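You operate a simulated robot arm through the tools that you are given. There is no shell and no other tool. Be economical: measure what you need, move in short steps, check, and stop when the job is done.

Carry out the task below with a simulated robot arm. There is one attempt and no reset: what you move stays moved.

TASK
Box the bundle of the grey box's year and put the box in the cupboard.
Fine: the cupboard door ends shut. Set down upright: archive box.
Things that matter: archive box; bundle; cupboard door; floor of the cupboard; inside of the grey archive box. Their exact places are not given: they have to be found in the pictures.

It is judged by the outcome, as a careful person would: the job done as asked, and still so three seconds after it is handed in. It fails if anything else is knocked over, pushed out of place, dropped, spilled or broken.

THE ROBOT
A 7-joint arm with a two-finger parallel gripper on a trunk, on a base that drives. Base frame: it is fixed to the floor where the robot stands at the start and does not move with it; the origin is under the middle of the robot, x ahead of it, y to its left, z up. Readings come in mm, rad, newtons and seconds.
With the tool pointing down near the work surface it reaches from about 200 to 740 mm from the robot's upright axis, wherever it stands. Its first joint turns from -2.897 to 2.897 rad. Places, roughly: cupboard door [600, -800, 1200]; floor of the cupboard [800, -800, 400]; inside of the grey archive box [500, -400, 300]. Payload 3.91 kg.
The TCP is the grasp point between the finger pads, 30 mm short of the fingertips. In the tool frame z runs along the fingers and y along their closing line. The gripper opens to 110 mm. The fingers are 20 mm wide and 10 mm thick; the gripper's body (48 by 112 mm) begins 55 mm behind the TCP.
Orientation is told as [roll, pitch, yaw] about the base's x, y, z axes, in that order, counted from this pose: with the fingers straight down and closing along the base's y, the tool's x points along the base's -x, its y along +y and its z along -z.

THE INTERFACE
- The arm moves only by the tool nudge_tool. Its argument "deltas" is a list that holds one entry, the list of rows, each a list of 7 numbers: the shift along the tool's x, y, z in mm, then the turn, a rotation vector about the tool's x, y, z in rad, then the finger opening in mm, from 0 to 110. In form: [[[x, y, z, rx, ry, rz, claw], ...]]. A call has 1 to 12 rows; each row is the pose to reach, as a shift and turn from the pose commanded when the call began, along the tool's axes at that moment. Rows are played at 5 a second. More than 50 mm and 0.15 rad between two rows, or a gripper value outside its range, and nothing of the call is played. A pose out of reach is approached as far as the arm can. The call stops where the force on the tool passes 90 N (or 10 N more than at its start, if that is more) or the arm is blocked; 0.2 s more then pass. Each finger travels about 153 mm/s and halts on what it meets, pressing with about 29 N; the grip force reading is that of the motor and also rises with nothing between the fingers. The clock runs only during rows and for 0.2 s after the last one: add rows that repeat a pose to give the fingers time. The reply holds the time, the measured pose of the TCP, the force on the tool along the base axes, the opening and the grip force, in the units named above and with some noise, with the torque about the TCP (base axes, N m) and any sound that the robot's microphone picked up, and new pictures: "show" is both (left out), scene, wrist or none.
- Cameras (640 x 400 px; columns grow to the right, rows downward): "scene" is now at [-19.3, 82.5, 1337.6]; the picture's right is [-0.77, -0.63, 0.00], its down [-0.36, 0.44, -0.82] and it looks along [0.52, -0.64, -0.57] (base axes); focal length 244 px, centre (320, 200). "wrist" rides on the gripper at [77, 7, -114] in the tool frame; the picture's right is [-0.09, 1.00, 0.00], its down [-0.80, -0.07, -0.59] and it looks along [-0.59, -0.05, 0.80] (tool axes); focal length 270 px, centre (320, 200).
- slide_trunk(by): slides the trunk up (or, below 0, down) by that many mm; the arm and the scene camera ride with it, the base frame stays. It gives what a move gives, with no picture.
- drive_base(legs): drives the robot by 1 to 6 legs, each [ahead, turn to the left] in mm and rad, along the robot's own axes; the way and the turn of a leg run together, so that a leg with both is an arc; at most 1500 mm and 3.142 rad a leg. The arm and the cameras ride along, it lands a little off, and it stops where it bumps. It gives what a move gives, and a new picture of the scene camera.
- turn_head(pan, tilt): turns the head with the scene camera to pan (to the left, within 2.705 rad either way) and tilt (down, from -0.506 to 1.204), counted from straight ahead of the robot. It gives what a move gives, and a new picture of the scene camera.
- locate(camera, pixels): for up to 12 pixels [column, row] of the newest picture of that camera ("zoom" is the newest enlarged one), the place [x, y, z] in the base frame of the surface seen there, good to about 3 mm. No time passes.
- close_up(camera, box): a new picture of the part [left, top, right, bottom] of that camera's present view, enlarged. No time passes.
- close_job(): hands the job in; it is judged then, once.

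Work in short steps. Measure before you move; look again where a grasp or a placing could have gone wrong, and mend it. You have 80 turns and 260 pictures in all, those below and enlarged ones among them. Open the gripper and draw the arm clear of the work before you hand the job in, unless the task says otherwise; then end with one line.

The tools are called after "Emit:" by a JSON object that holds its "op" and its "data". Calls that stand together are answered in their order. nudge_tool: Moves the arm, as the interface text tells. Its arguments: {"type":"object","properties":{"deltas":{"type":"array"},"show":{"type":"string","enum":["both","scene","wrist","none"]}},"required":["deltas"]} The other tools are called the same way: slide_trunk (by) slides the trunk up or down; drive_base (legs) drives the base; turn_head (pan, tilt) turns the head that bears the scene camera; locate (camera, pixels) gives the place of the surface under pixels of a picture; close_up (camera, box) takes an enlarged picture of a part of a camera's view; close_job () hands the job in.

At the start:

```text
clock: 0.0
eef_pos: [408.8, -209.6, 1195.6]
tcp_rot: [-0.002, 0.002, 0.001]
contact_force: [0.4, 0.2, 0.6]
torque: [0.01, 0.02, 0.0]
finger_gap: 110.1
grip_force: 0.1
trunk travel left (down, up): [-304.0, 306.0]
robot x, y, heading: [3.7, -0.8, 0.003]
head pan, tilt: [-0.887, 0.607]
```

scene: 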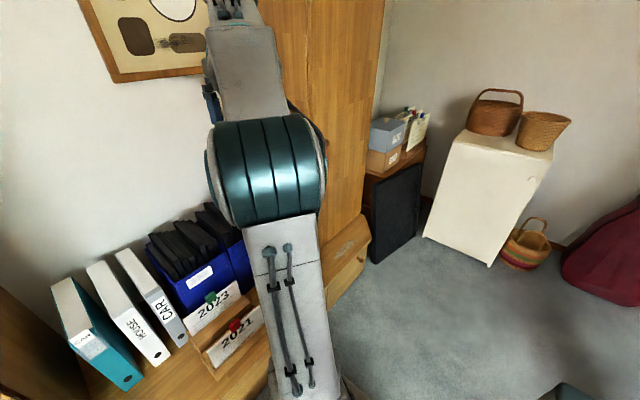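
wrist: 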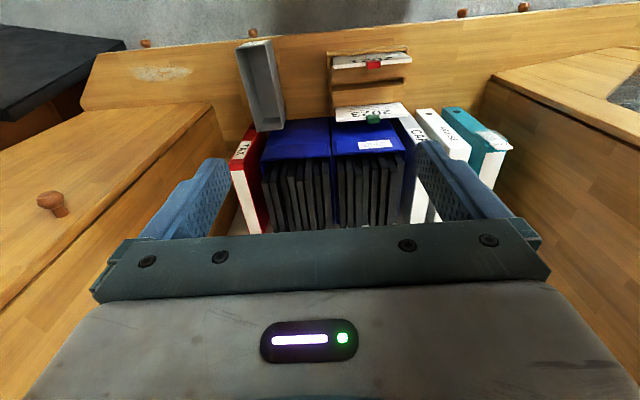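

The wrist view shows a grey open box near (262,85) and a rack with bundles labelled 2023 / 2021. I take close-ups to read the labels and see the rest.

Emit:
{"op": "close_up", "data": {"camera": "wrist", "box": [200, 20, 520, 240]}}

Emit:
{"op": "close_up", "data": {"camera": "scene", "box": [340, 80, 460, 200]}}

Emit:
{"op": "turn_head", "data": {"pan": -0.3, "tilt": 0.8}}

Emit:
{"op": "turn_head", "data": {"pan": -1.5, "tilt": 0.6}}

```text
1.82 times, centred on (360, 130) of wrist
```

zoom: 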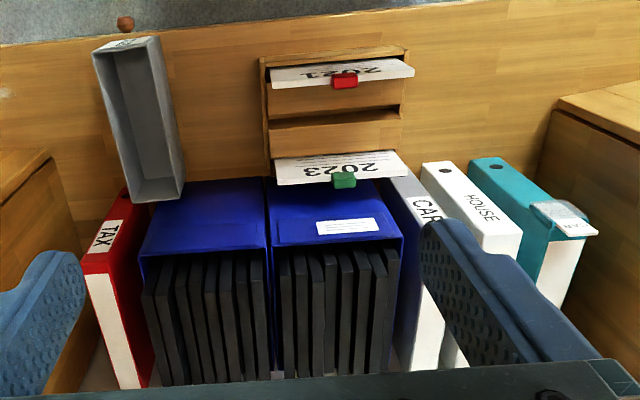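

```text
3.33 times, centred on (400, 140) of scene
```

zoom: 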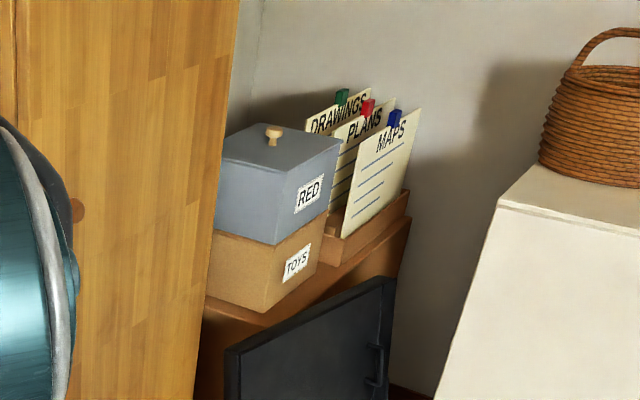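

```text
clock: 1.0
eef_pos: [408.2, -209.6, 1197.0]
tcp_rot: [-0.003, 0.001, 0.002]
contact_force: [-0.7, 0.6, -0.4]
torque: [0.01, 0.02, 0.0]
finger_gap: 109.9
grip_force: 0.1
trunk travel left (down, up): [-304.0, 306.0]
robot x, y, heading: [1.8, -0.4, 0.002]
head pan, tilt: [-0.3, 0.799]
```

scene: 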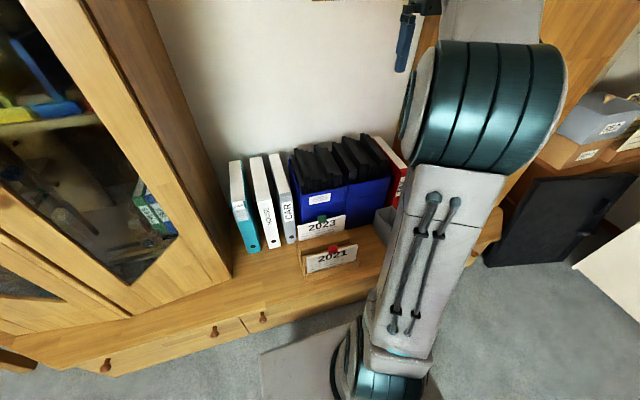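

```text
clock: 2.4
eef_pos: [408.1, -209.0, 1197.4]
tcp_rot: [-0.002, 0.001, 0.002]
contact_force: [0.3, 0.2, 0.0]
torque: [0.01, 0.02, -0.03]
finger_gap: 110.2
grip_force: 0.0
trunk travel left (down, up): [-304.0, 306.0]
robot x, y, heading: [1.5, -3.1, 0.0]
head pan, tilt: [-1.499, 0.6]
```

scene: 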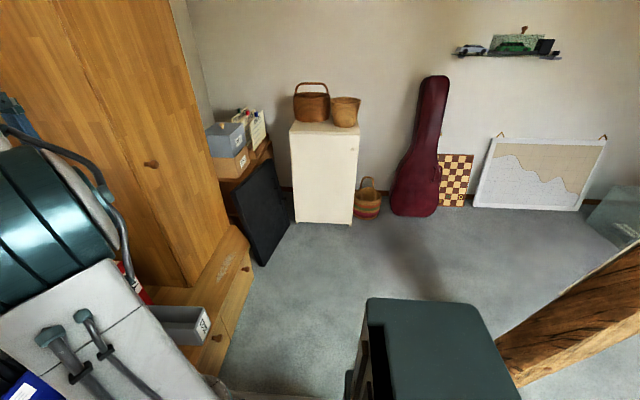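

The grey box stands at (185,325), its label at (203,325). I zoom on it and locate the knob.

Emit:
{"op": "close_up", "data": {"camera": "scene", "box": [140, 280, 260, 380]}}

Emit:
{"op": "locate", "data": {"camera": "scene", "pixels": [[152, 164], [170, 250], [60, 5], [168, 10], [190, 284], [205, 325], [180, 310], [165, 340], [240, 245], [245, 268], [230, 340]]}}

Emit:
{"op": "locate", "data": {"camera": "wrist", "pixels": [[240, 45], [271, 40], [284, 125], [258, 128], [262, 110], [333, 62], [409, 60], [404, 108], [335, 115], [373, 65], [373, 118], [365, 90]]}}

```text
4.00 times, centred on (200, 330) of scene
```

zoom: 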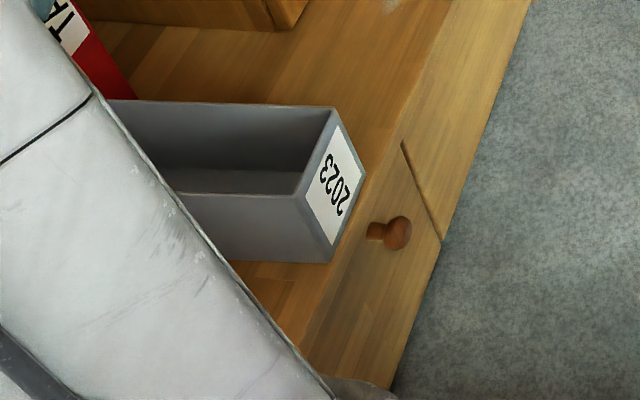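

```text
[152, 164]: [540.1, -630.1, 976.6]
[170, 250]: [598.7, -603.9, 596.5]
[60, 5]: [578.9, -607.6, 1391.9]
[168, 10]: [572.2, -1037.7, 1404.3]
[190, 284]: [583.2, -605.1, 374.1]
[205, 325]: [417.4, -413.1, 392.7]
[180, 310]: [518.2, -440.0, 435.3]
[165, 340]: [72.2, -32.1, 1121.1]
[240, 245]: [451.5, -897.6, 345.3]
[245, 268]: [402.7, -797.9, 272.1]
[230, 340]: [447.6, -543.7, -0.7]
```

```text
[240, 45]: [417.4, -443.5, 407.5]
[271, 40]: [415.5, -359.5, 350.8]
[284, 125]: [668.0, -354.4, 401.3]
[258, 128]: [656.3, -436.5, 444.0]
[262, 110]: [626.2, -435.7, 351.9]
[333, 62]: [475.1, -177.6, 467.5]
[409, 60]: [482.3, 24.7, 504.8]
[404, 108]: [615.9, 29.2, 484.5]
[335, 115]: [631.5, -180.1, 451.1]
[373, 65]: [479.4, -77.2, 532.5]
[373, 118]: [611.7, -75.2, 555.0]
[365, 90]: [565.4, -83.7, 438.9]
```

The box says 2023, so the bundle is the one with the green clip. I look at it from the front with the head turned.

Emit:
{"op": "turn_head", "data": {"pan": -0.3, "tilt": 0.8}}

Emit:
{"op": "close_up", "data": {"camera": "scene", "box": [260, 190, 420, 290]}}

Emit:
{"op": "close_up", "data": {"camera": "wrist", "box": [310, 30, 430, 140]}}

```text
clock: 3.8
eef_pos: [407.9, -209.5, 1197.3]
tcp_rot: [-0.003, 0.002, 0.003]
contact_force: [0.1, -0.4, 0.5]
torque: [-0.02, -0.01, 0.0]
finger_gap: 109.9
grip_force: 0.1
trunk travel left (down, up): [-304.0, 306.0]
robot x, y, heading: [-3.1, -0.3, -0.003]
head pan, tilt: [-0.3, 0.799]
```

scene: 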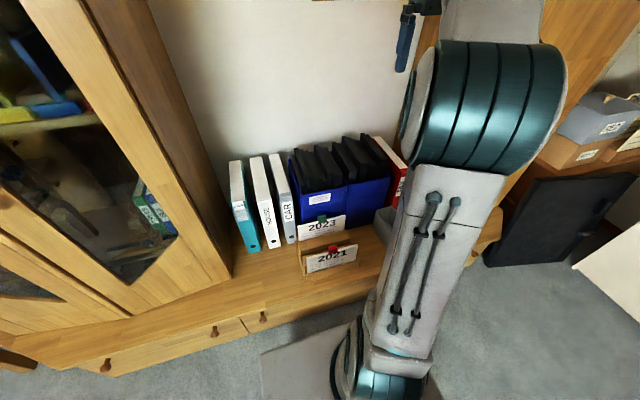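

```text
4.00 times, centred on (340, 240) of scene
```

zoom: 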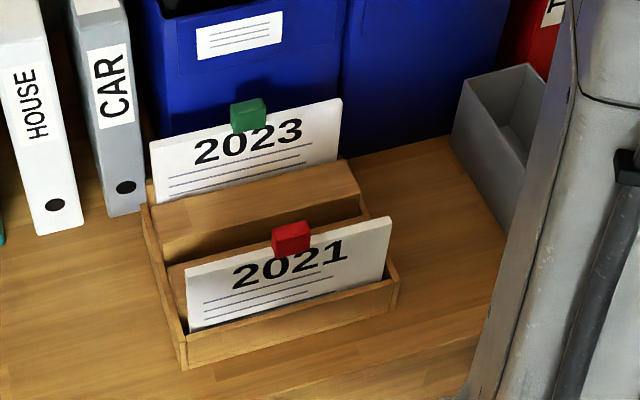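

```text
3.64 times, centred on (370, 85) of wrist
```

zoom: 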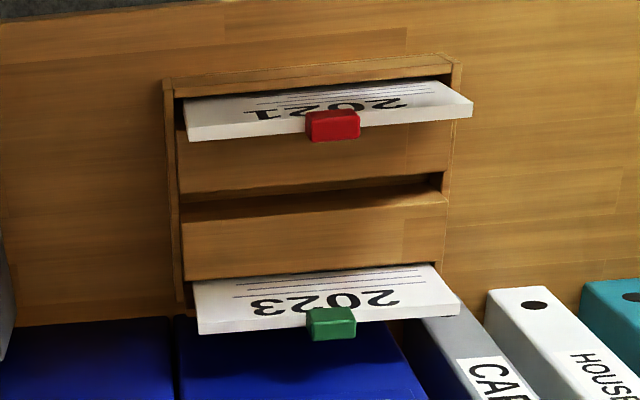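

Emit:
{"op": "locate", "data": {"camera": "zoom", "pixels": [[205, 328], [450, 308], [440, 270], [200, 288], [330, 318], [330, 335], [400, 310], [240, 318], [310, 230], [310, 205], [310, 190], [360, 390]]}}

Emit:
{"op": "close_up", "data": {"camera": "scene", "box": [290, 205, 370, 255]}}

Emit:
{"op": "locate", "data": {"camera": "scene", "pixels": [[298, 226], [345, 216], [345, 225], [330, 232], [320, 218], [323, 224], [302, 238], [325, 242], [318, 200], [296, 225], [330, 210], [345, 234]]}}

```text
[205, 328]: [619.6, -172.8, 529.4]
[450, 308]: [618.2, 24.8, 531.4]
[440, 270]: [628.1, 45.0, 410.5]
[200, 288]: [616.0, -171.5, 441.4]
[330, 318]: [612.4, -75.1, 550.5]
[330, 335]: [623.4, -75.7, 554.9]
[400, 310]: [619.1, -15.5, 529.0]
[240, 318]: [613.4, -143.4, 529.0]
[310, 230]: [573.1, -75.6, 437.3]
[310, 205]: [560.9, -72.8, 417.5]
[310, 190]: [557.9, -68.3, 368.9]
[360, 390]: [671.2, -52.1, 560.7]
```

```text
8.00 times, centred on (330, 230) of scene
```

zoom: 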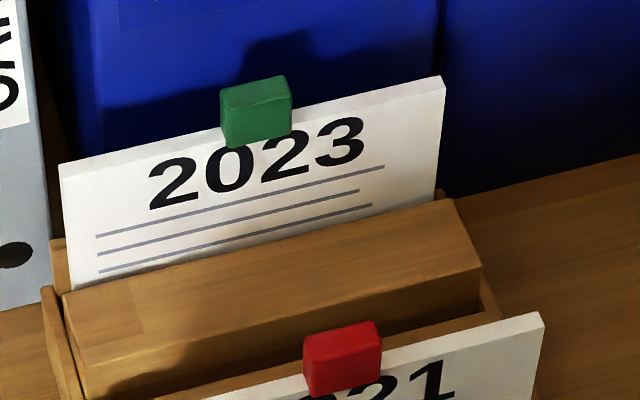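

```text
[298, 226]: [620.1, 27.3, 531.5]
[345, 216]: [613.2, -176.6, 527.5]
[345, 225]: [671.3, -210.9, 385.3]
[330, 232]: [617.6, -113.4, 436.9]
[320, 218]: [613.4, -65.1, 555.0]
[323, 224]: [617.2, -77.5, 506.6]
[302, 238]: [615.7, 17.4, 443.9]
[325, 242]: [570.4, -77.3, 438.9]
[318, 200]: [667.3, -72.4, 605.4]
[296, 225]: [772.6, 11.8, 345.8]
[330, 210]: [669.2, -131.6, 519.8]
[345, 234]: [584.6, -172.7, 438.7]
```

The 2023 bundle spans y −177..27, top z≈530, face x≈615. Before grasping I check the driving space and the cupboard on the right.

Emit:
{"op": "turn_head", "data": {"pan": -1.5, "tilt": 0.7}}

Emit:
{"op": "locate", "data": {"camera": "scene", "pixels": [[390, 270], [470, 270], [520, 370], [370, 280], [490, 330], [640, 220], [290, 200], [350, 200], [150, 140], [250, 240], [330, 90], [255, 190]]}}

Emit:
{"op": "close_up", "data": {"camera": "scene", "box": [40, 0, 280, 200]}}

Emit:
{"op": "turn_head", "data": {"pan": -2.5, "tilt": 0.7}}

```text
clock: 5.2
eef_pos: [407.7, -210.0, 1197.0]
tcp_rot: [-0.001, 0.003, 0.001]
contact_force: [0.5, -0.3, -0.4]
torque: [0.0, -0.01, 0.01]
finger_gap: 109.8
grip_force: 0.2
trunk travel left (down, up): [-304.0, 306.0]
robot x, y, heading: [-2.9, 1.3, 0.003]
head pan, tilt: [-1.499, 0.7]
```

scene: 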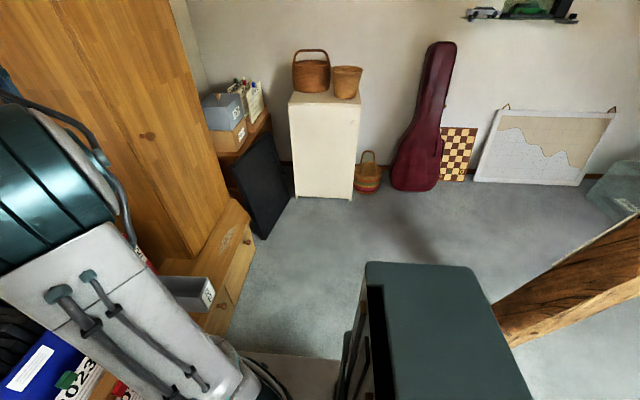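

```text
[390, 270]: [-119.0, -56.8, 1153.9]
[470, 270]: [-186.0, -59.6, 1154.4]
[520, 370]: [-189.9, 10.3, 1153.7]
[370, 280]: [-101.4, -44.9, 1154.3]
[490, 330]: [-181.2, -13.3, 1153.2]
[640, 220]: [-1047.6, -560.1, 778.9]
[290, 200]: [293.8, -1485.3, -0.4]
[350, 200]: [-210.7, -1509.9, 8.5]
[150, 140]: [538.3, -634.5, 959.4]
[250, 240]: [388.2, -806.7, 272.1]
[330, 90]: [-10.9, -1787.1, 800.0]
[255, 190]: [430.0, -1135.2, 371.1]
```

```text
2.00 times, centred on (160, 100) of scene
```

zoom: 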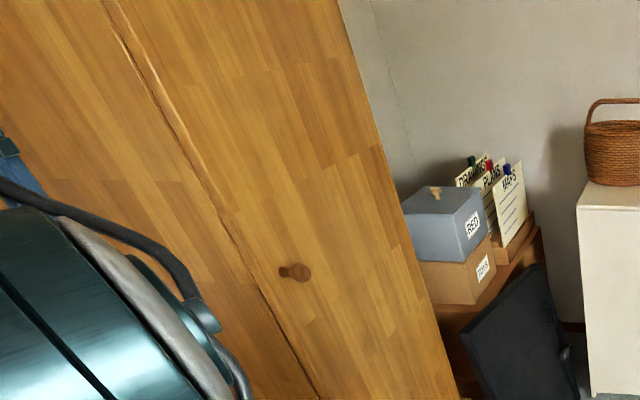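

```text
clock: 6.5
eef_pos: [407.8, -209.4, 1196.8]
tcp_rot: [-0.001, 0.002, 0.001]
contact_force: [-0.2, -0.2, -0.1]
torque: [-0.03, -0.01, -0.04]
finger_gap: 109.9
grip_force: 0.1
trunk travel left (down, up): [-304.0, 306.0]
robot x, y, heading: [-1.6, -2.7, 0.0]
head pan, tilt: [-2.499, 0.7]
```

scene: 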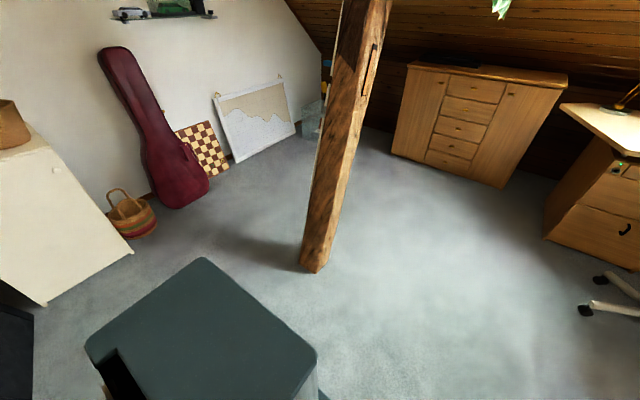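

Floor on the right is free, and the cupboard door's knob is at about (540,−632,968). I drive over in front of the knob to open the door first.

Emit:
{"op": "drive_base", "data": {"legs": [[0, -1.571], [600, 0], [0, 1.571]]}}

Emit:
{"op": "turn_head", "data": {"pan": -0.3, "tilt": 0.45}}

```text
clock: 17.5
eef_pos: [416.9, -790.4, 1196.5]
tcp_rot: [-0.001, 0.002, 0.025]
contact_force: [0.2, 0.5, -0.5]
torque: [0.02, 0.0, -0.02]
finger_gap: 109.8
grip_force: 0.0
trunk travel left (down, up): [-304.0, 306.0]
robot x, y, heading: [3.5, -590.2, 0.021]
head pan, tilt: [-2.499, 0.7]
```

scene: 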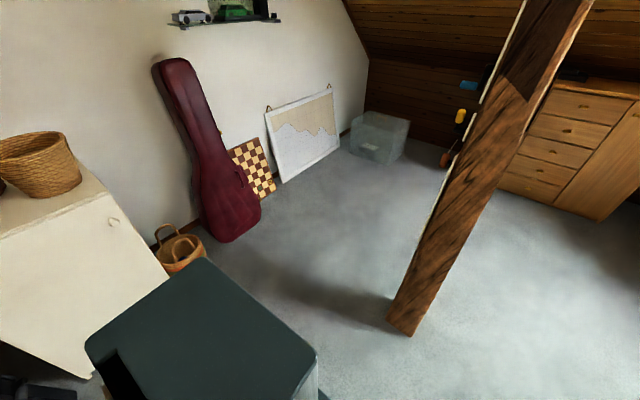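

```text
clock: 19.6
eef_pos: [416.8, -790.8, 1196.9]
tcp_rot: [-0.001, 0.002, 0.025]
contact_force: [1.4, 0.0, -0.4]
torque: [-0.01, 0.0, 0.0]
finger_gap: 110.2
grip_force: 0.1
trunk travel left (down, up): [-304.0, 306.0]
robot x, y, heading: [3.3, -588.6, 0.027]
head pan, tilt: [-0.3, 0.45]
```

scene: 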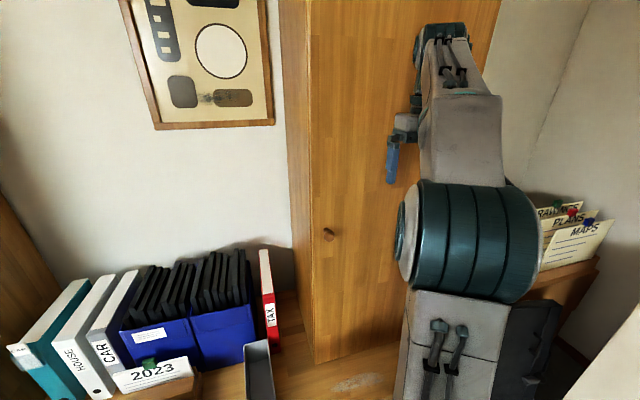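

The knob is at (328,235). I measure it, the door's extents and the holders' tops near the bundle.

Emit:
{"op": "locate", "data": {"camera": "scene", "pixels": [[328, 235], [332, 230], [322, 236], [316, 340], [311, 50], [400, 340], [360, 300], [190, 320], [240, 308], [165, 325], [310, 362], [395, 345]]}}

Emit:
{"op": "close_up", "data": {"camera": "scene", "box": [280, 180, 420, 280]}}

Emit:
{"op": "close_up", "data": {"camera": "scene", "box": [220, 300, 420, 400]}}

```text
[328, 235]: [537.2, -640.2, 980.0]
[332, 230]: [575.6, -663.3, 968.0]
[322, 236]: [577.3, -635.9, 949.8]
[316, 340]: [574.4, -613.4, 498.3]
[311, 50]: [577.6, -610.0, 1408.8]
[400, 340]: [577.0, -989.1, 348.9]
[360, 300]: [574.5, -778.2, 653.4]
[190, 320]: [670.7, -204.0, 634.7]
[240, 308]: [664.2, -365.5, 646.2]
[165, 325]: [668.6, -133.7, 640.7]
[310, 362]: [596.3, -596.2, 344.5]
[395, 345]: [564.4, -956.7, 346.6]
```

```text
4.00 times, centred on (350, 230) of scene
```

zoom: 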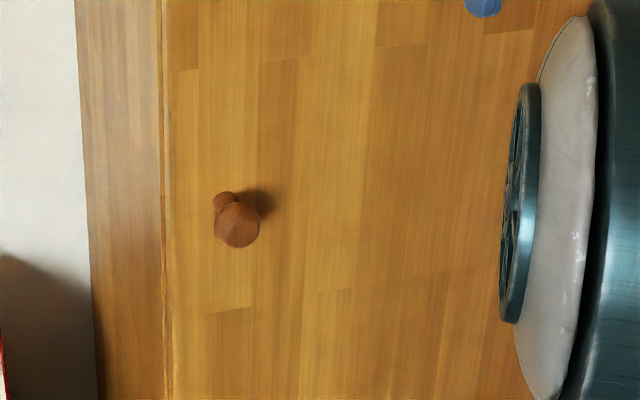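

```text
3.20 times, centred on (320, 350) of scene
```

zoom: 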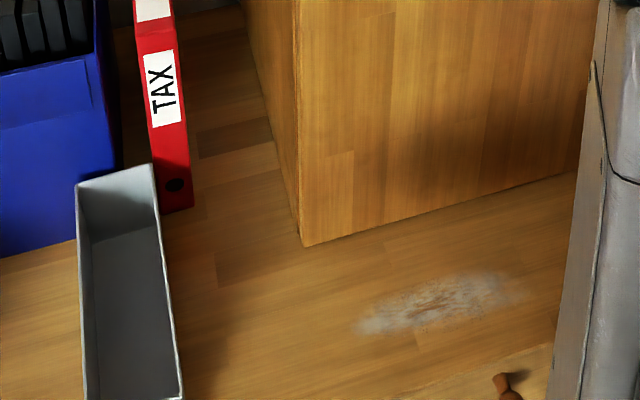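

Knob centre ≈ (543,−641,977). I pitch the tool to point forward, moving left and down with it.

Emit:
{"op": "nudge_tool", "data": {"deltas": [[[0, 13, 15, 0, -0.143, 0, 60], [0, 26, 30, 0, -0.286, 0, 60], [0, 40, 45, 0, -0.429, 0, 60], [0, 54, 60, 0, -0.571, 0, 60], [0, 68, 75, 0, -0.714, 0, 60], [0, 82, 90, 0, -0.857, 0, 60], [0, 96, 105, 0, -1.0, 0, 60], [0, 110, 120, 0, -1.142, 0, 60], [0, 123, 135, 0, -1.285, 0, 60], [0, 136, 150, 0, -1.428, 0, 60], [0, 150, 165, 0, -1.571, 0, 60], [0, 150, 165, 0, -1.571, 0, 60]]]}}

```text
clock: 21.5
eef_pos: [443.6, -670.9, 1007.4]
tcp_rot: [-0.057, -1.037, 0.066]
contact_force: [0.2, 0.5, 0.3]
torque: [0.02, -0.03, 0.04]
finger_gap: 59.7
grip_force: 0.0
trunk travel left (down, up): [-304.0, 306.0]
robot x, y, heading: [2.3, -592.5, 0.024]
head pan, tilt: [-0.3, 0.45]
stopped in row 9: the arm was blocked; the commanded pose is now the measured one
```

scene: 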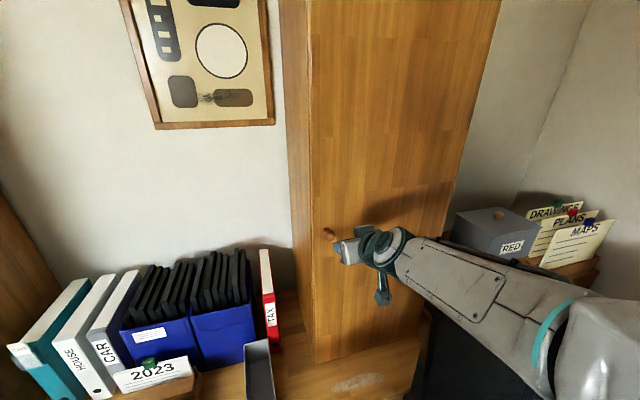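
wrist: 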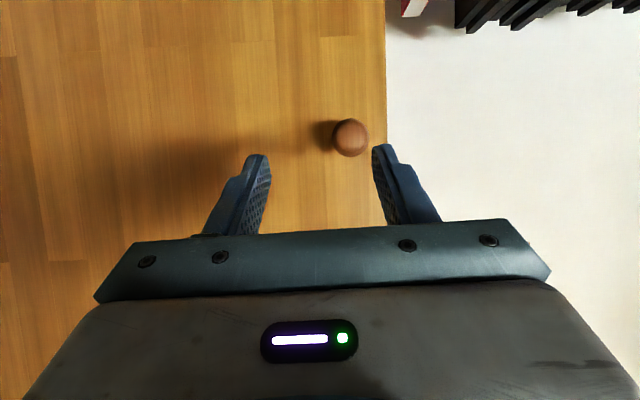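

The arm was blocked at pitch −1.04, probably a joint limit with the wrist so near the body. I back the base off 170 mm and try the rest of the turn with more reach.

Emit:
{"op": "drive_base", "data": {"legs": [[-170, 0]]}}

Emit:
{"op": "nudge_tool", "data": {"deltas": [[[0, 5, 20, 0, -0.13, 0, 60], [0, 10, 40, 0, -0.26, 0, 60], [0, 15, 60, 0, -0.39, 0, 60], [0, 20, 80, 0, -0.52, 0, 60]]], "show": "wrist"}}

```text
clock: 23.0
eef_pos: [273.9, -675.6, 1007.5]
tcp_rot: [-0.053, -1.036, 0.064]
contact_force: [0.0, 0.5, -0.1]
torque: [-0.01, -0.02, 0.01]
finger_gap: 60.0
grip_force: 0.0
trunk travel left (down, up): [-304.0, 306.0]
robot x, y, heading: [-165.7, -596.3, 0.025]
head pan, tilt: [-0.3, 0.45]
```

scene: 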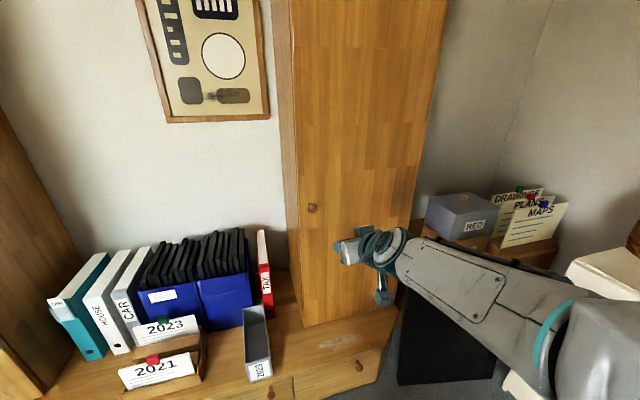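

```text
clock: 24.0
eef_pos: [350.2, -656.3, 970.4]
tcp_rot: [-1.154, -1.542, 1.174]
contact_force: [0.0, -0.9, -0.6]
torque: [0.04, 0.0, 0.03]
finger_gap: 59.7
grip_force: 0.0
out of reach, approached as far as the arm can: row 4
trunk travel left (down, up): [-304.0, 306.0]
robot x, y, heading: [-167.3, -594.5, 0.02]
head pan, tilt: [-0.3, 0.45]
```

wrist: 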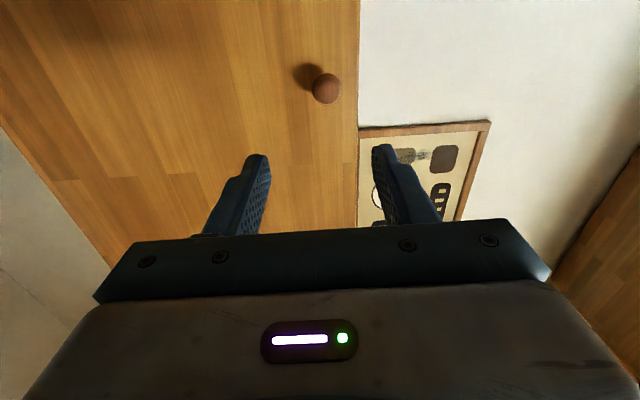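

The tool is now horizontal. I roll it 90° about its axis so the fingers close vertically.

Emit:
{"op": "nudge_tool", "data": {"deltas": [[[0, 0, 0, 0, 0, 0.143, 60], [0, 0, 0, 0, 0, 0.286, 60], [0, 0, 0, 0, 0, 0.429, 60], [0, 0, 0, 0, 0, 0.571, 60], [0, 0, 0, 0, 0, 0.714, 60], [0, 0, 0, 0, 0, 0.857, 60], [0, 0, 0, 0, 0, 1.0, 60], [0, 0, 0, 0, 0, 1.142, 60], [0, 0, 0, 0, 0, 1.285, 60], [0, 0, 0, 0, 0, 1.428, 60], [0, 0, 0, 0, 0, 1.571, 60]]]}}

```text
clock: 26.4
eef_pos: [350.4, -656.9, 969.5]
tcp_rot: [1.556, -0.026, -1.554]
contact_force: [-0.2, 1.0, -0.3]
torque: [0.02, 0.0, 0.0]
finger_gap: 60.0
grip_force: 0.0
trunk travel left (down, up): [-304.0, 306.0]
robot x, y, heading: [-169.3, -591.4, 0.022]
head pan, tilt: [-0.3, 0.45]
```

scene: 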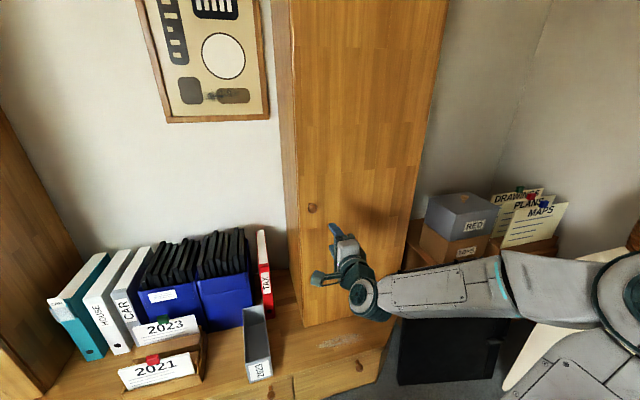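
wrist: 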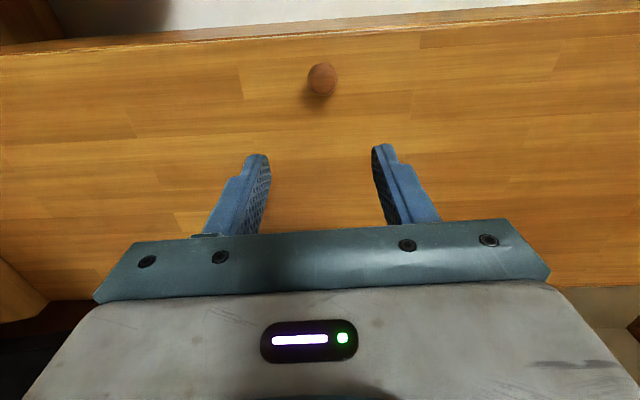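

Fingers now close vertically. I measure the knob at (321,78) in the wrist picture.

Emit:
{"op": "locate", "data": {"camera": "wrist", "pixels": [[321, 74], [311, 78], [333, 76], [321, 88], [322, 66]]}}

Emit:
{"op": "close_up", "data": {"camera": "wrist", "box": [260, 30, 380, 110]}}

```text
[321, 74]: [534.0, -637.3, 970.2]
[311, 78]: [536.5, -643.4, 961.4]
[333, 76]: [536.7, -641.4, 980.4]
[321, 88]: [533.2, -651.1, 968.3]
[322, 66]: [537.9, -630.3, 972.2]
```

```text
5.00 times, centred on (320, 70) of wrist
```

zoom: 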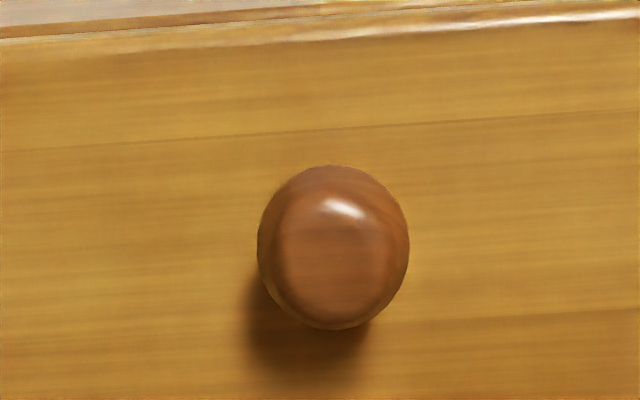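

Knob centre y≈−640.5, z≈970.5, front x≈534. I advance to x≈505 first and check.

Emit:
{"op": "nudge_tool", "data": {"deltas": [[[4, 1, 45, 0, 0, 0, 60], [8, 2, 90, 0, 0, 0, 60], [12, 3, 135, 0, 0, 0, 60], [13, 4, 155, 0, 0, 0, 60]]], "show": "wrist"}}

```text
clock: 27.4
eef_pos: [503.1, -642.3, 968.2]
tcp_rot: [1.557, -0.028, -1.552]
contact_force: [-0.1, 0.2, 0.0]
torque: [-0.02, -0.01, -0.01]
finger_gap: 60.1
grip_force: 0.1
trunk travel left (down, up): [-304.0, 306.0]
robot x, y, heading: [-168.0, -594.2, 0.025]
head pan, tilt: [-0.3, 0.45]
```

wrist: 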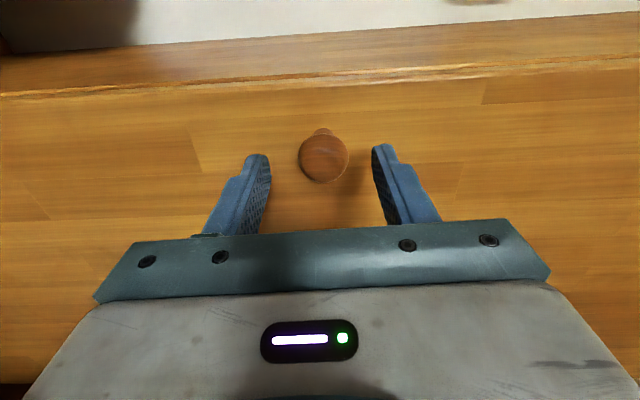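

Aligned. I advance 34 mm and close on the knob.

Emit:
{"op": "nudge_tool", "data": {"deltas": [[[1, 2, 17, 0, 0, 0, 60], [1, 3, 34, 0, 0, 0, 60], [1, 3, 34, 0, 0, 0, 10], [1, 3, 34, 0, 0, 0, 10], [1, 3, 34, 0, 0, 0, 10]]], "show": "wrist"}}

```text
clock: 28.6
eef_pos: [536.3, -640.6, 969.7]
tcp_rot: [1.554, -0.025, -1.554]
contact_force: [-5.7, 0.8, -18.4]
torque: [0.03, 0.07, -0.27]
finger_gap: 33.6
grip_force: 45.3
trunk travel left (down, up): [-304.0, 306.0]
robot x, y, heading: [-163.2, -596.6, 0.025]
head pan, tilt: [-0.3, 0.45]
```

wrist: 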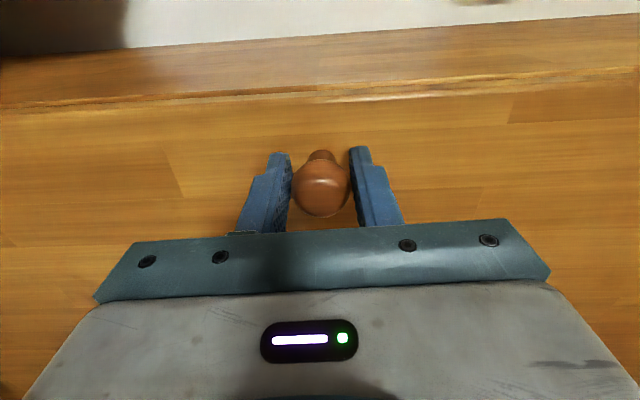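

The knob is held (33.6 mm). I pull the door along its arc about the hinge (≈577,−1037), about 0.4 rad.

Emit:
{"op": "nudge_tool", "data": {"deltas": [[[-2, -1, -20, 0, 0.03, 0, 10], [-5, -1, -39, 0, 0.05, 0, 10], [-9, -1, -59, 0, 0.08, 0, 10], [-14, -1, -78, 0, 0.1, 0, 10], [-20, -1, -97, 0, 0.13, 0, 10], [-27, -1, -116, 0, 0.15, 0, 10], [-43, -1, -152, 0, 0.2, 0, 10]]]}}

```text
clock: 30.2
eef_pos: [383.6, -685.3, 969.2]
tcp_rot: [1.542, -0.021, -1.35]
contact_force: [-11.3, 18.1, -42.4]
torque: [0.34, 0.22, -1.12]
finger_gap: 34.1
grip_force: 45.2
trunk travel left (down, up): [-304.0, 306.0]
robot x, y, heading: [-168.2, -593.3, 0.02]
head pan, tilt: [-0.3, 0.45]
```

scene: 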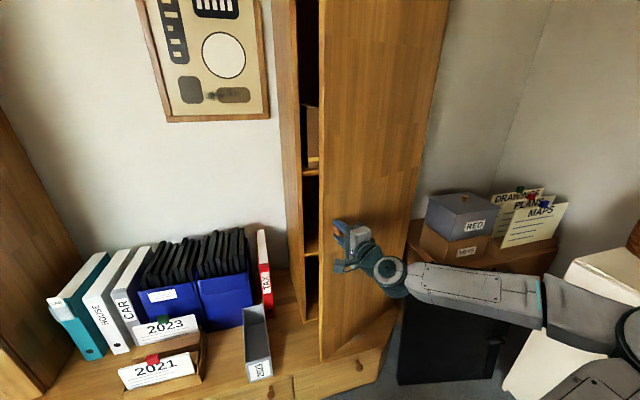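
wrist: 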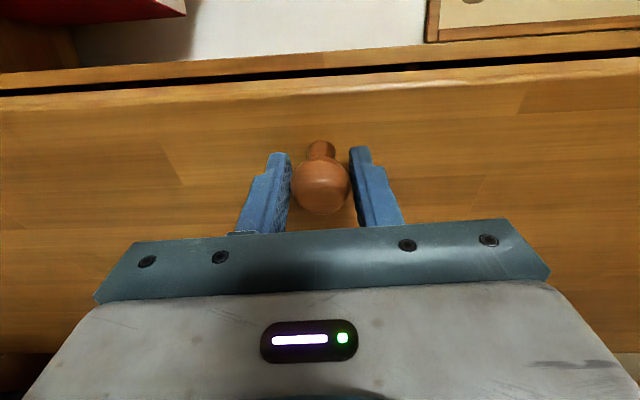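

The door swings. I ease down 3 mm (vertical load) and continue along the arc to about 0.8 rad.

Emit:
{"op": "nudge_tool", "data": {"deltas": [[[0, -3, 0, 0, 0, 0, 10], [-6, -3, -19, 0, 0.025, 0, 10], [-12.6, -3, -37.7, 0, 0.05, 0, 10], [-20.5, -3, -56, 0, 0.075, 0, 10], [-29, -3, -74, 0, 0.1, 0, 10], [-39, -3, -91, 0, 0.125, 0, 10], [-49, -3, -108, 0, 0.15, 0, 10], [-60, -3, -124.5, 0, 0.175, 0, 10], [-72, -3, -140.5, 0, 0.2, 0, 10]]]}}

```text
clock: 32.2
eef_pos: [261.9, -780.5, 970.3]
tcp_rot: [1.536, -0.016, -1.138]
contact_force: [-32.6, 27.2, -63.6]
torque: [0.31, 0.52, -0.4]
finger_gap: 34.2
grip_force: 44.7
trunk travel left (down, up): [-304.0, 306.0]
robot x, y, heading: [-168.6, -591.6, 0.019]
head pan, tilt: [-0.3, 0.45]
```

scene: 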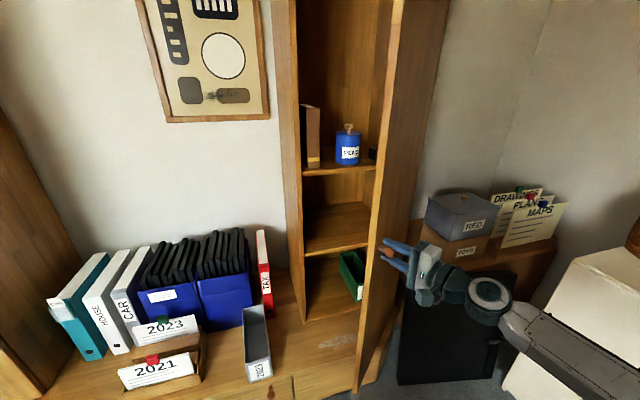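
wrist: 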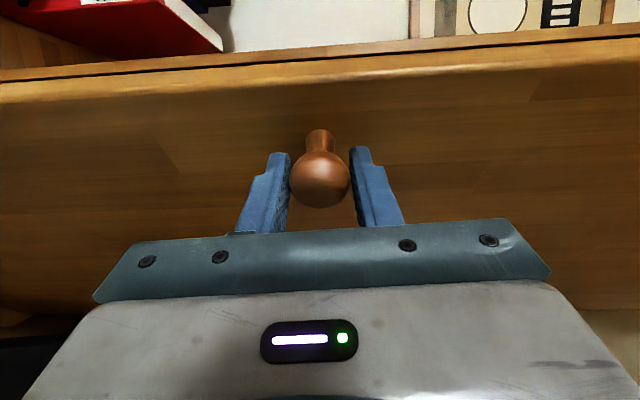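

The load along z grew; I test relieving it by moving up 4 mm.

Emit:
{"op": "nudge_tool", "data": {"deltas": [[[0, 2, 0, 0, 0, 0, 10], [0, 4, 0, 0, 0, 0, 10]]], "show": "none"}}

```text
clock: 32.7
eef_pos: [264.4, -778.7, 969.6]
tcp_rot: [1.529, -0.009, -1.133]
contact_force: [0.0, -0.4, -20.9]
torque: [-0.23, -0.48, -0.07]
finger_gap: 33.9
grip_force: 45.1
trunk travel left (down, up): [-304.0, 306.0]
robot x, y, heading: [-165.6, -596.1, 0.024]
head pan, tilt: [-0.3, 0.45]
stopped in row 2: the force on the tool passed its limit (the readings are from after the stop); the commanded pose is now the measured one
```

Fitting the arc gives a hinge at about (573,−1050), radius 411. I continue on that circle to about 1.36 rad.

Emit:
{"op": "nudge_tool", "data": {"deltas": [[[-9, -0.8, -19, 0, 0.03, 0, 10], [-18.3, -1.7, -37.1, 0, 0.06, 0, 10], [-29, -2.5, -55, 0, 0.09, 0, 10], [-40.2, -3.4, -71.7, 0, 0.12, 0, 10], [-52.5, -4.2, -88.3, 0, 0.15, 0, 10], [-65.5, -5, -104.2, 0, 0.18, 0, 10], [-79.5, -5.7, -119.5, 0, 0.21, 0, 10], [-93.8, -6.5, -133.9, 0, 0.24, 0, 10], [-109, -7.2, -147.7, 0, 0.27, 0, 10], [-125.1, -7.9, -160.7, 0, 0.3, 0, 10], [-142, -8.5, -172.7, 0, 0.33, 0, 10], [-158.8, -9.1, -184.1, 0, 0.36, 0, 10]]]}}

```text
clock: 35.3
eef_pos: [164.2, -1005.6, 970.2]
tcp_rot: [1.531, 0.003, -0.773]
contact_force: [-22.2, 3.7, -30.6]
torque: [0.07, -0.09, 0.35]
finger_gap: 33.7
grip_force: 44.7
trunk travel left (down, up): [-304.0, 306.0]
robot x, y, heading: [-161.7, -590.2, 0.021]
head pan, tilt: [-0.3, 0.45]
```

scene: 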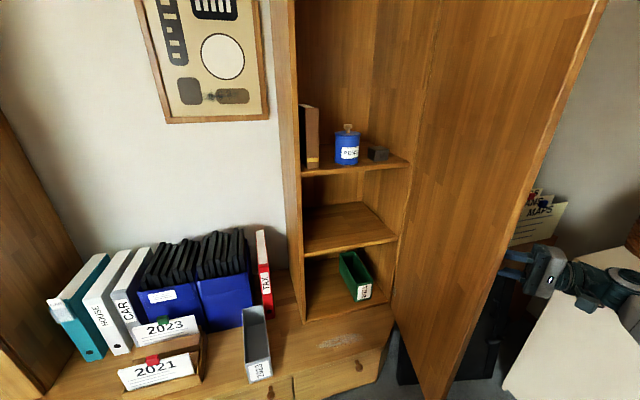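
wrist: 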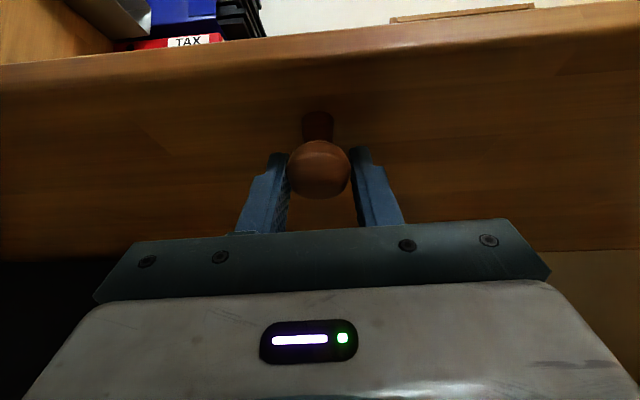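

The door is wide open. I inspect the cupboard interior: floor around (330,295), green bin at (355,275), shelf at (350,225).

Emit:
{"op": "locate", "data": {"camera": "scene", "pixels": [[312, 300], [340, 308], [320, 275], [335, 262], [307, 318], [390, 303], [308, 254], [395, 240], [341, 255], [340, 270], [358, 300], [372, 297]]}}

Emit:
{"op": "close_up", "data": {"camera": "scene", "box": [280, 190, 440, 330]}}

```text
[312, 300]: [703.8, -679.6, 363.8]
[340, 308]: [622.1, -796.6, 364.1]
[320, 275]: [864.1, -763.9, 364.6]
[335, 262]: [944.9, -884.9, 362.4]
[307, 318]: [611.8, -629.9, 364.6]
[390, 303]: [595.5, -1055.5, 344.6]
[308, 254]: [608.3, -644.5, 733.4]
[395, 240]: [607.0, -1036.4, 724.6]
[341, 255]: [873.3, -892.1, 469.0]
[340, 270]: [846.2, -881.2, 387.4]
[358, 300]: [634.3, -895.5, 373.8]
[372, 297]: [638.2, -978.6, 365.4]
```

```text
2.86 times, centred on (360, 260) of scene
```

zoom: 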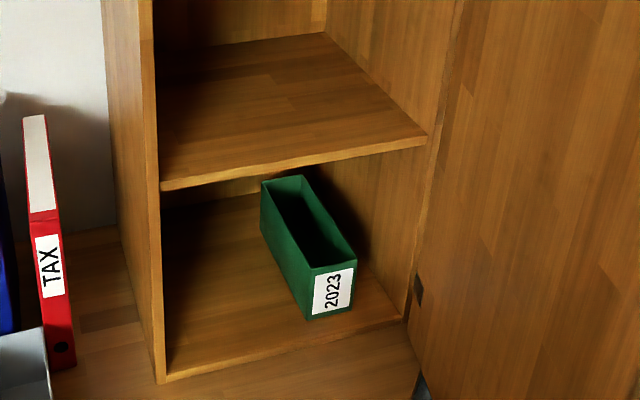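

Cupboard floor is z≈364, free between y −630 and −885 (a green box sits further right). I release the knob and back the hand off along its axis.

Emit:
{"op": "nudge_tool", "data": {"deltas": [[[0, 0, 0, 0, 0, 0, 60], [0, 0, 0, 0, 0, 0, 60], [0, 2, -30, 0, 0, 0, 60], [0, 3, -60, 0, 0, 0, 60], [0, 4, -90, 0, 0, 0, 60]]], "show": "none"}}

Emit:
{"op": "drive_base", "data": {"legs": [[-140, 0]]}}

```text
clock: 36.5
eef_pos: [102.6, -1065.8, 979.9]
tcp_rot: [1.53, 0.003, -0.772]
contact_force: [0.5, -0.3, -0.6]
torque: [0.01, -0.02, 0.01]
finger_gap: 59.8
grip_force: 0.0
trunk travel left (down, up): [-304.0, 306.0]
robot x, y, heading: [-163.3, -593.9, 0.022]
head pan, tilt: [-0.3, 0.45]
```

```text
clock: 37.8
eef_pos: [-35.6, -1069.6, 978.3]
tcp_rot: [1.532, 0.003, -0.771]
contact_force: [-0.7, -0.3, -0.4]
torque: [-0.03, -0.02, 0.01]
finger_gap: 59.9
grip_force: 0.1
trunk travel left (down, up): [-304.0, 306.0]
robot x, y, heading: [-305.4, -594.3, 0.018]
head pan, tilt: [-0.3, 0.45]
```

scene: 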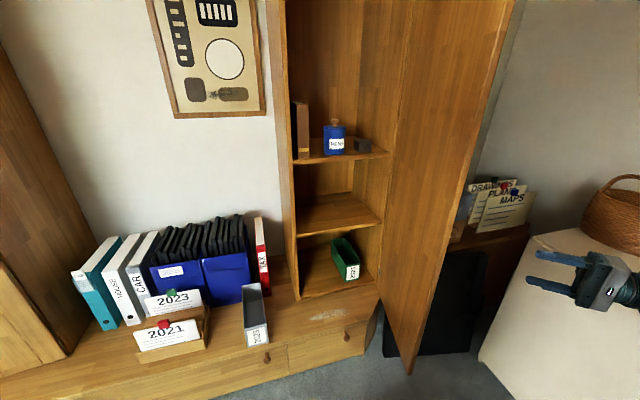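

Clear of the door. I turn the tool down about its x axis so the fingers end up pointing down.

Emit:
{"op": "nudge_tool", "data": {"deltas": [[[0, 10, 0, 0.143, 0, 0, 60], [0, 20, 0, 0.286, 0, 0, 60], [0, 30, 0, 0.429, 0, 0, 60], [0, 40, 0, 0.571, 0, 0, 60], [0, 50, 0, 0.714, 0, 0, 60], [0, 60, 0, 0.857, 0, 0, 60], [0, 70, 0, 1.0, 0, 0, 60], [0, 80, 0, 1.142, 0, 0, 60], [0, 90, 0, 1.285, 0, 0, 60], [0, 100, 0, 1.428, 0, 0, 60], [0, 100, 0, 1.535, 0, 0, 60]]]}}

```text
clock: 40.2
eef_pos: [-32.3, -1066.2, 1079.0]
tcp_rot: [-0.005, 0.004, -0.772]
contact_force: [-0.5, -0.1, 1.0]
torque: [-0.01, 0.0, -0.03]
finger_gap: 60.1
grip_force: 0.1
trunk travel left (down, up): [-304.0, 306.0]
robot x, y, heading: [-303.8, -596.0, 0.017]
head pan, tilt: [-0.3, 0.45]
```

scene: 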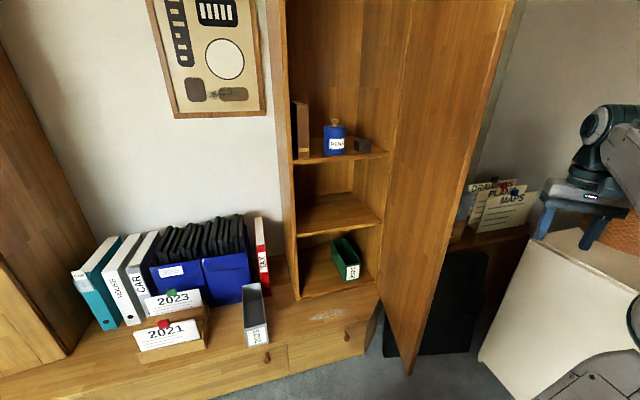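
wrist: 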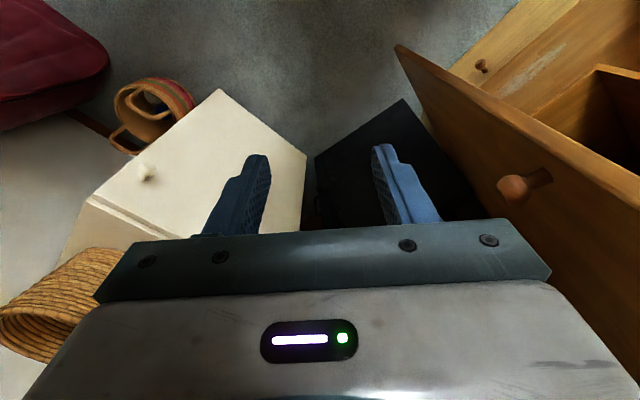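

I draw the arm in towards the robot so turning clears the open door.

Emit:
{"op": "nudge_tool", "data": {"deltas": [[[45, 14, 0, 0, 0, 0, 60], [92, 28, 0, 0, 0, 0, 60], [138, 43, 0, 0, 0, 0, 60], [184, 58, 0, 0, 0, 0, 60]]], "show": "none"}}

Emit:
{"op": "turn_head", "data": {"pan": -0.6, "tilt": 0.9}}

```text
clock: 41.2
eef_pos: [-122.8, -896.5, 1078.8]
tcp_rot: [-0.004, 0.005, -0.77]
contact_force: [0.2, -0.8, 0.1]
torque: [0.02, -0.04, -0.05]
finger_gap: 60.0
grip_force: 0.1
trunk travel left (down, up): [-304.0, 306.0]
robot x, y, heading: [-302.5, -598.2, 0.024]
head pan, tilt: [-0.3, 0.45]
```

```text
clock: 42.1
eef_pos: [-123.6, -896.6, 1079.2]
tcp_rot: [-0.006, 0.004, -0.771]
contact_force: [0.3, 0.1, 0.1]
torque: [-0.01, -0.01, -0.04]
finger_gap: 60.2
grip_force: 0.1
trunk travel left (down, up): [-304.0, 306.0]
robot x, y, heading: [-305.3, -599.0, 0.024]
head pan, tilt: [-0.6, 0.901]
```

scene: 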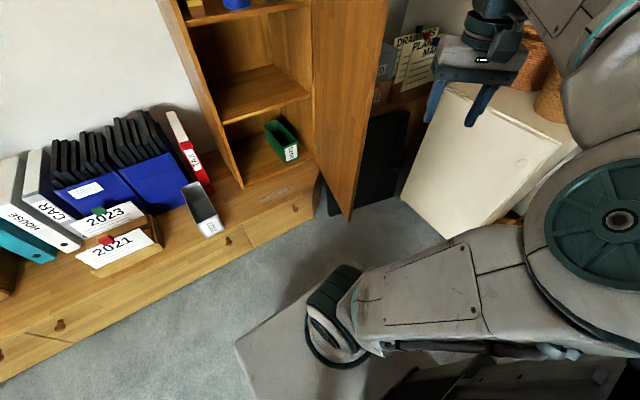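

Emit:
{"op": "locate", "data": {"camera": "scene", "pixels": [[620, 220], [590, 120], [335, 300], [240, 350], [330, 280], [350, 220], [340, 140], [600, 30], [290, 300], [470, 70]]}}

```text
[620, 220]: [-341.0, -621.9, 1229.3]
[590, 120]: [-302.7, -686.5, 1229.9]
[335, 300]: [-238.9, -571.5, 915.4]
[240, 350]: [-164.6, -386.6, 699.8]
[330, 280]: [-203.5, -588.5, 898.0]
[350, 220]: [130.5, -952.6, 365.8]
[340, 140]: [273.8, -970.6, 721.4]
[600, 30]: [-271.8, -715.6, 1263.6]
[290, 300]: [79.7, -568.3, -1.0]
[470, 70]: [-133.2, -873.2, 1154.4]
```

The arm is compact (within ~350 mm of the axis). I drive to in front of the bundle rack.

Emit:
{"op": "drive_base", "data": {"legs": [[0, 1.547], [450, 0], [0, -1.571], [300, 0]]}}

Emit:
{"op": "turn_head", "data": {"pan": 0.1, "tilt": 0.8}}

```text
clock: 54.1
eef_pos: [175.7, -433.8, 1079.6]
tcp_rot: [-0.006, 0.004, -0.75]
contact_force: [0.2, -0.4, 0.5]
torque: [0.01, 0.0, 0.0]
finger_gap: 60.0
grip_force: 0.0
trunk travel left (down, up): [-304.0, 306.0]
robot x, y, heading: [-10.7, -137.2, 0.043]
head pan, tilt: [-0.6, 0.901]
```

scene: 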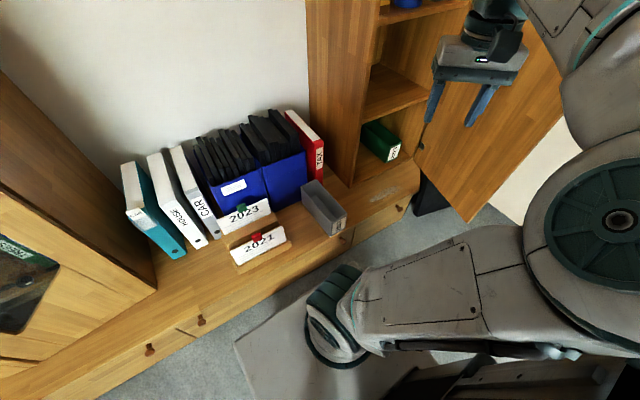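

```text
clock: 55.2
eef_pos: [175.5, -433.3, 1079.6]
tcp_rot: [-0.005, 0.005, -0.751]
contact_force: [0.6, 0.7, 0.8]
torque: [0.0, 0.0, 0.01]
finger_gap: 59.9
grip_force: 0.1
trunk travel left (down, up): [-304.0, 306.0]
robot x, y, heading: [-12.3, -138.0, 0.04]
head pan, tilt: [0.099, 0.799]
```

scene: 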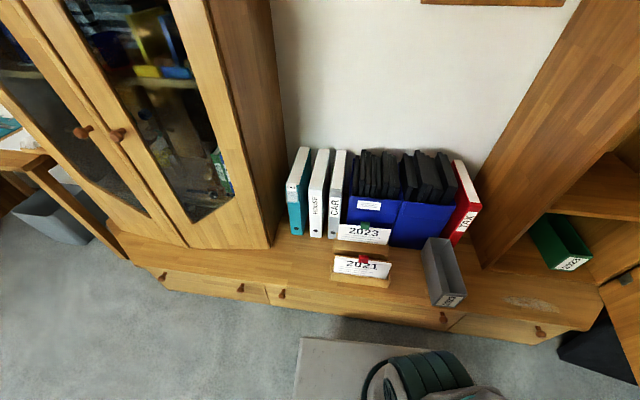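

Clear view now. I zoom on the bundle and on the box and measure them.

Emit:
{"op": "close_up", "data": {"camera": "scene", "box": [320, 210, 480, 310]}}

Emit:
{"op": "locate", "data": {"camera": "zoom", "pixels": [[405, 116], [424, 360], [430, 395], [580, 340], [490, 115], [440, 140], [565, 330], [500, 300], [178, 52], [175, 65], [70, 65], [285, 82]]}}

Emit:
{"op": "close_up", "data": {"camera": "scene", "box": [330, 190, 410, 250]}}

Emit:
{"op": "locate", "data": {"camera": "scene", "pixels": [[370, 210], [425, 210], [365, 220], [364, 224], [364, 230], [345, 224], [385, 230], [395, 243], [360, 245], [390, 232], [330, 165], [370, 200]]}}

```text
4.00 times, centred on (400, 260) of scene
```

zoom: 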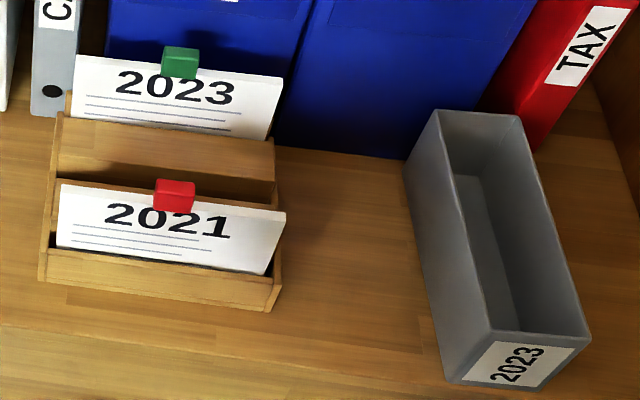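

```text
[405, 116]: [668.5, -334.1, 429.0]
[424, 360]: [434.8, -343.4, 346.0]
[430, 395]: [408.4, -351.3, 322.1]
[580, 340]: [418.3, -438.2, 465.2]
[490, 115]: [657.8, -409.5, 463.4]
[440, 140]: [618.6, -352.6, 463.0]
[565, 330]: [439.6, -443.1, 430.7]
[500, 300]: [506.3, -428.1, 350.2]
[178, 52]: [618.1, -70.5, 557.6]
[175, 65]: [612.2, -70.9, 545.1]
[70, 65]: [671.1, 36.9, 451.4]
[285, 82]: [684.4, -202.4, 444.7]
```

```text
6.67 times, centred on (370, 220) of scene
```

zoom: 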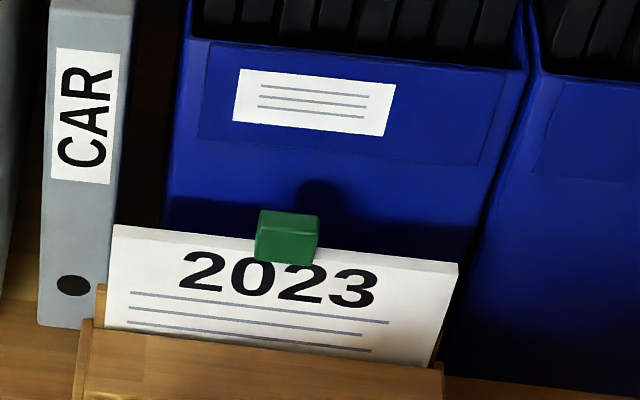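

```text
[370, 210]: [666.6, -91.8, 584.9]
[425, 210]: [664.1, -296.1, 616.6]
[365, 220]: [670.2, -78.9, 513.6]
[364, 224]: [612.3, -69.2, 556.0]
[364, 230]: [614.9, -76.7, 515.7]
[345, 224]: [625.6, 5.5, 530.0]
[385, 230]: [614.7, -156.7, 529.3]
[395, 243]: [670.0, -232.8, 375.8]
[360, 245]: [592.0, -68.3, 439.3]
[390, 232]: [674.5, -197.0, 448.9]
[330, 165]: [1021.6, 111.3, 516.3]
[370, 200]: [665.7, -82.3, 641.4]
```

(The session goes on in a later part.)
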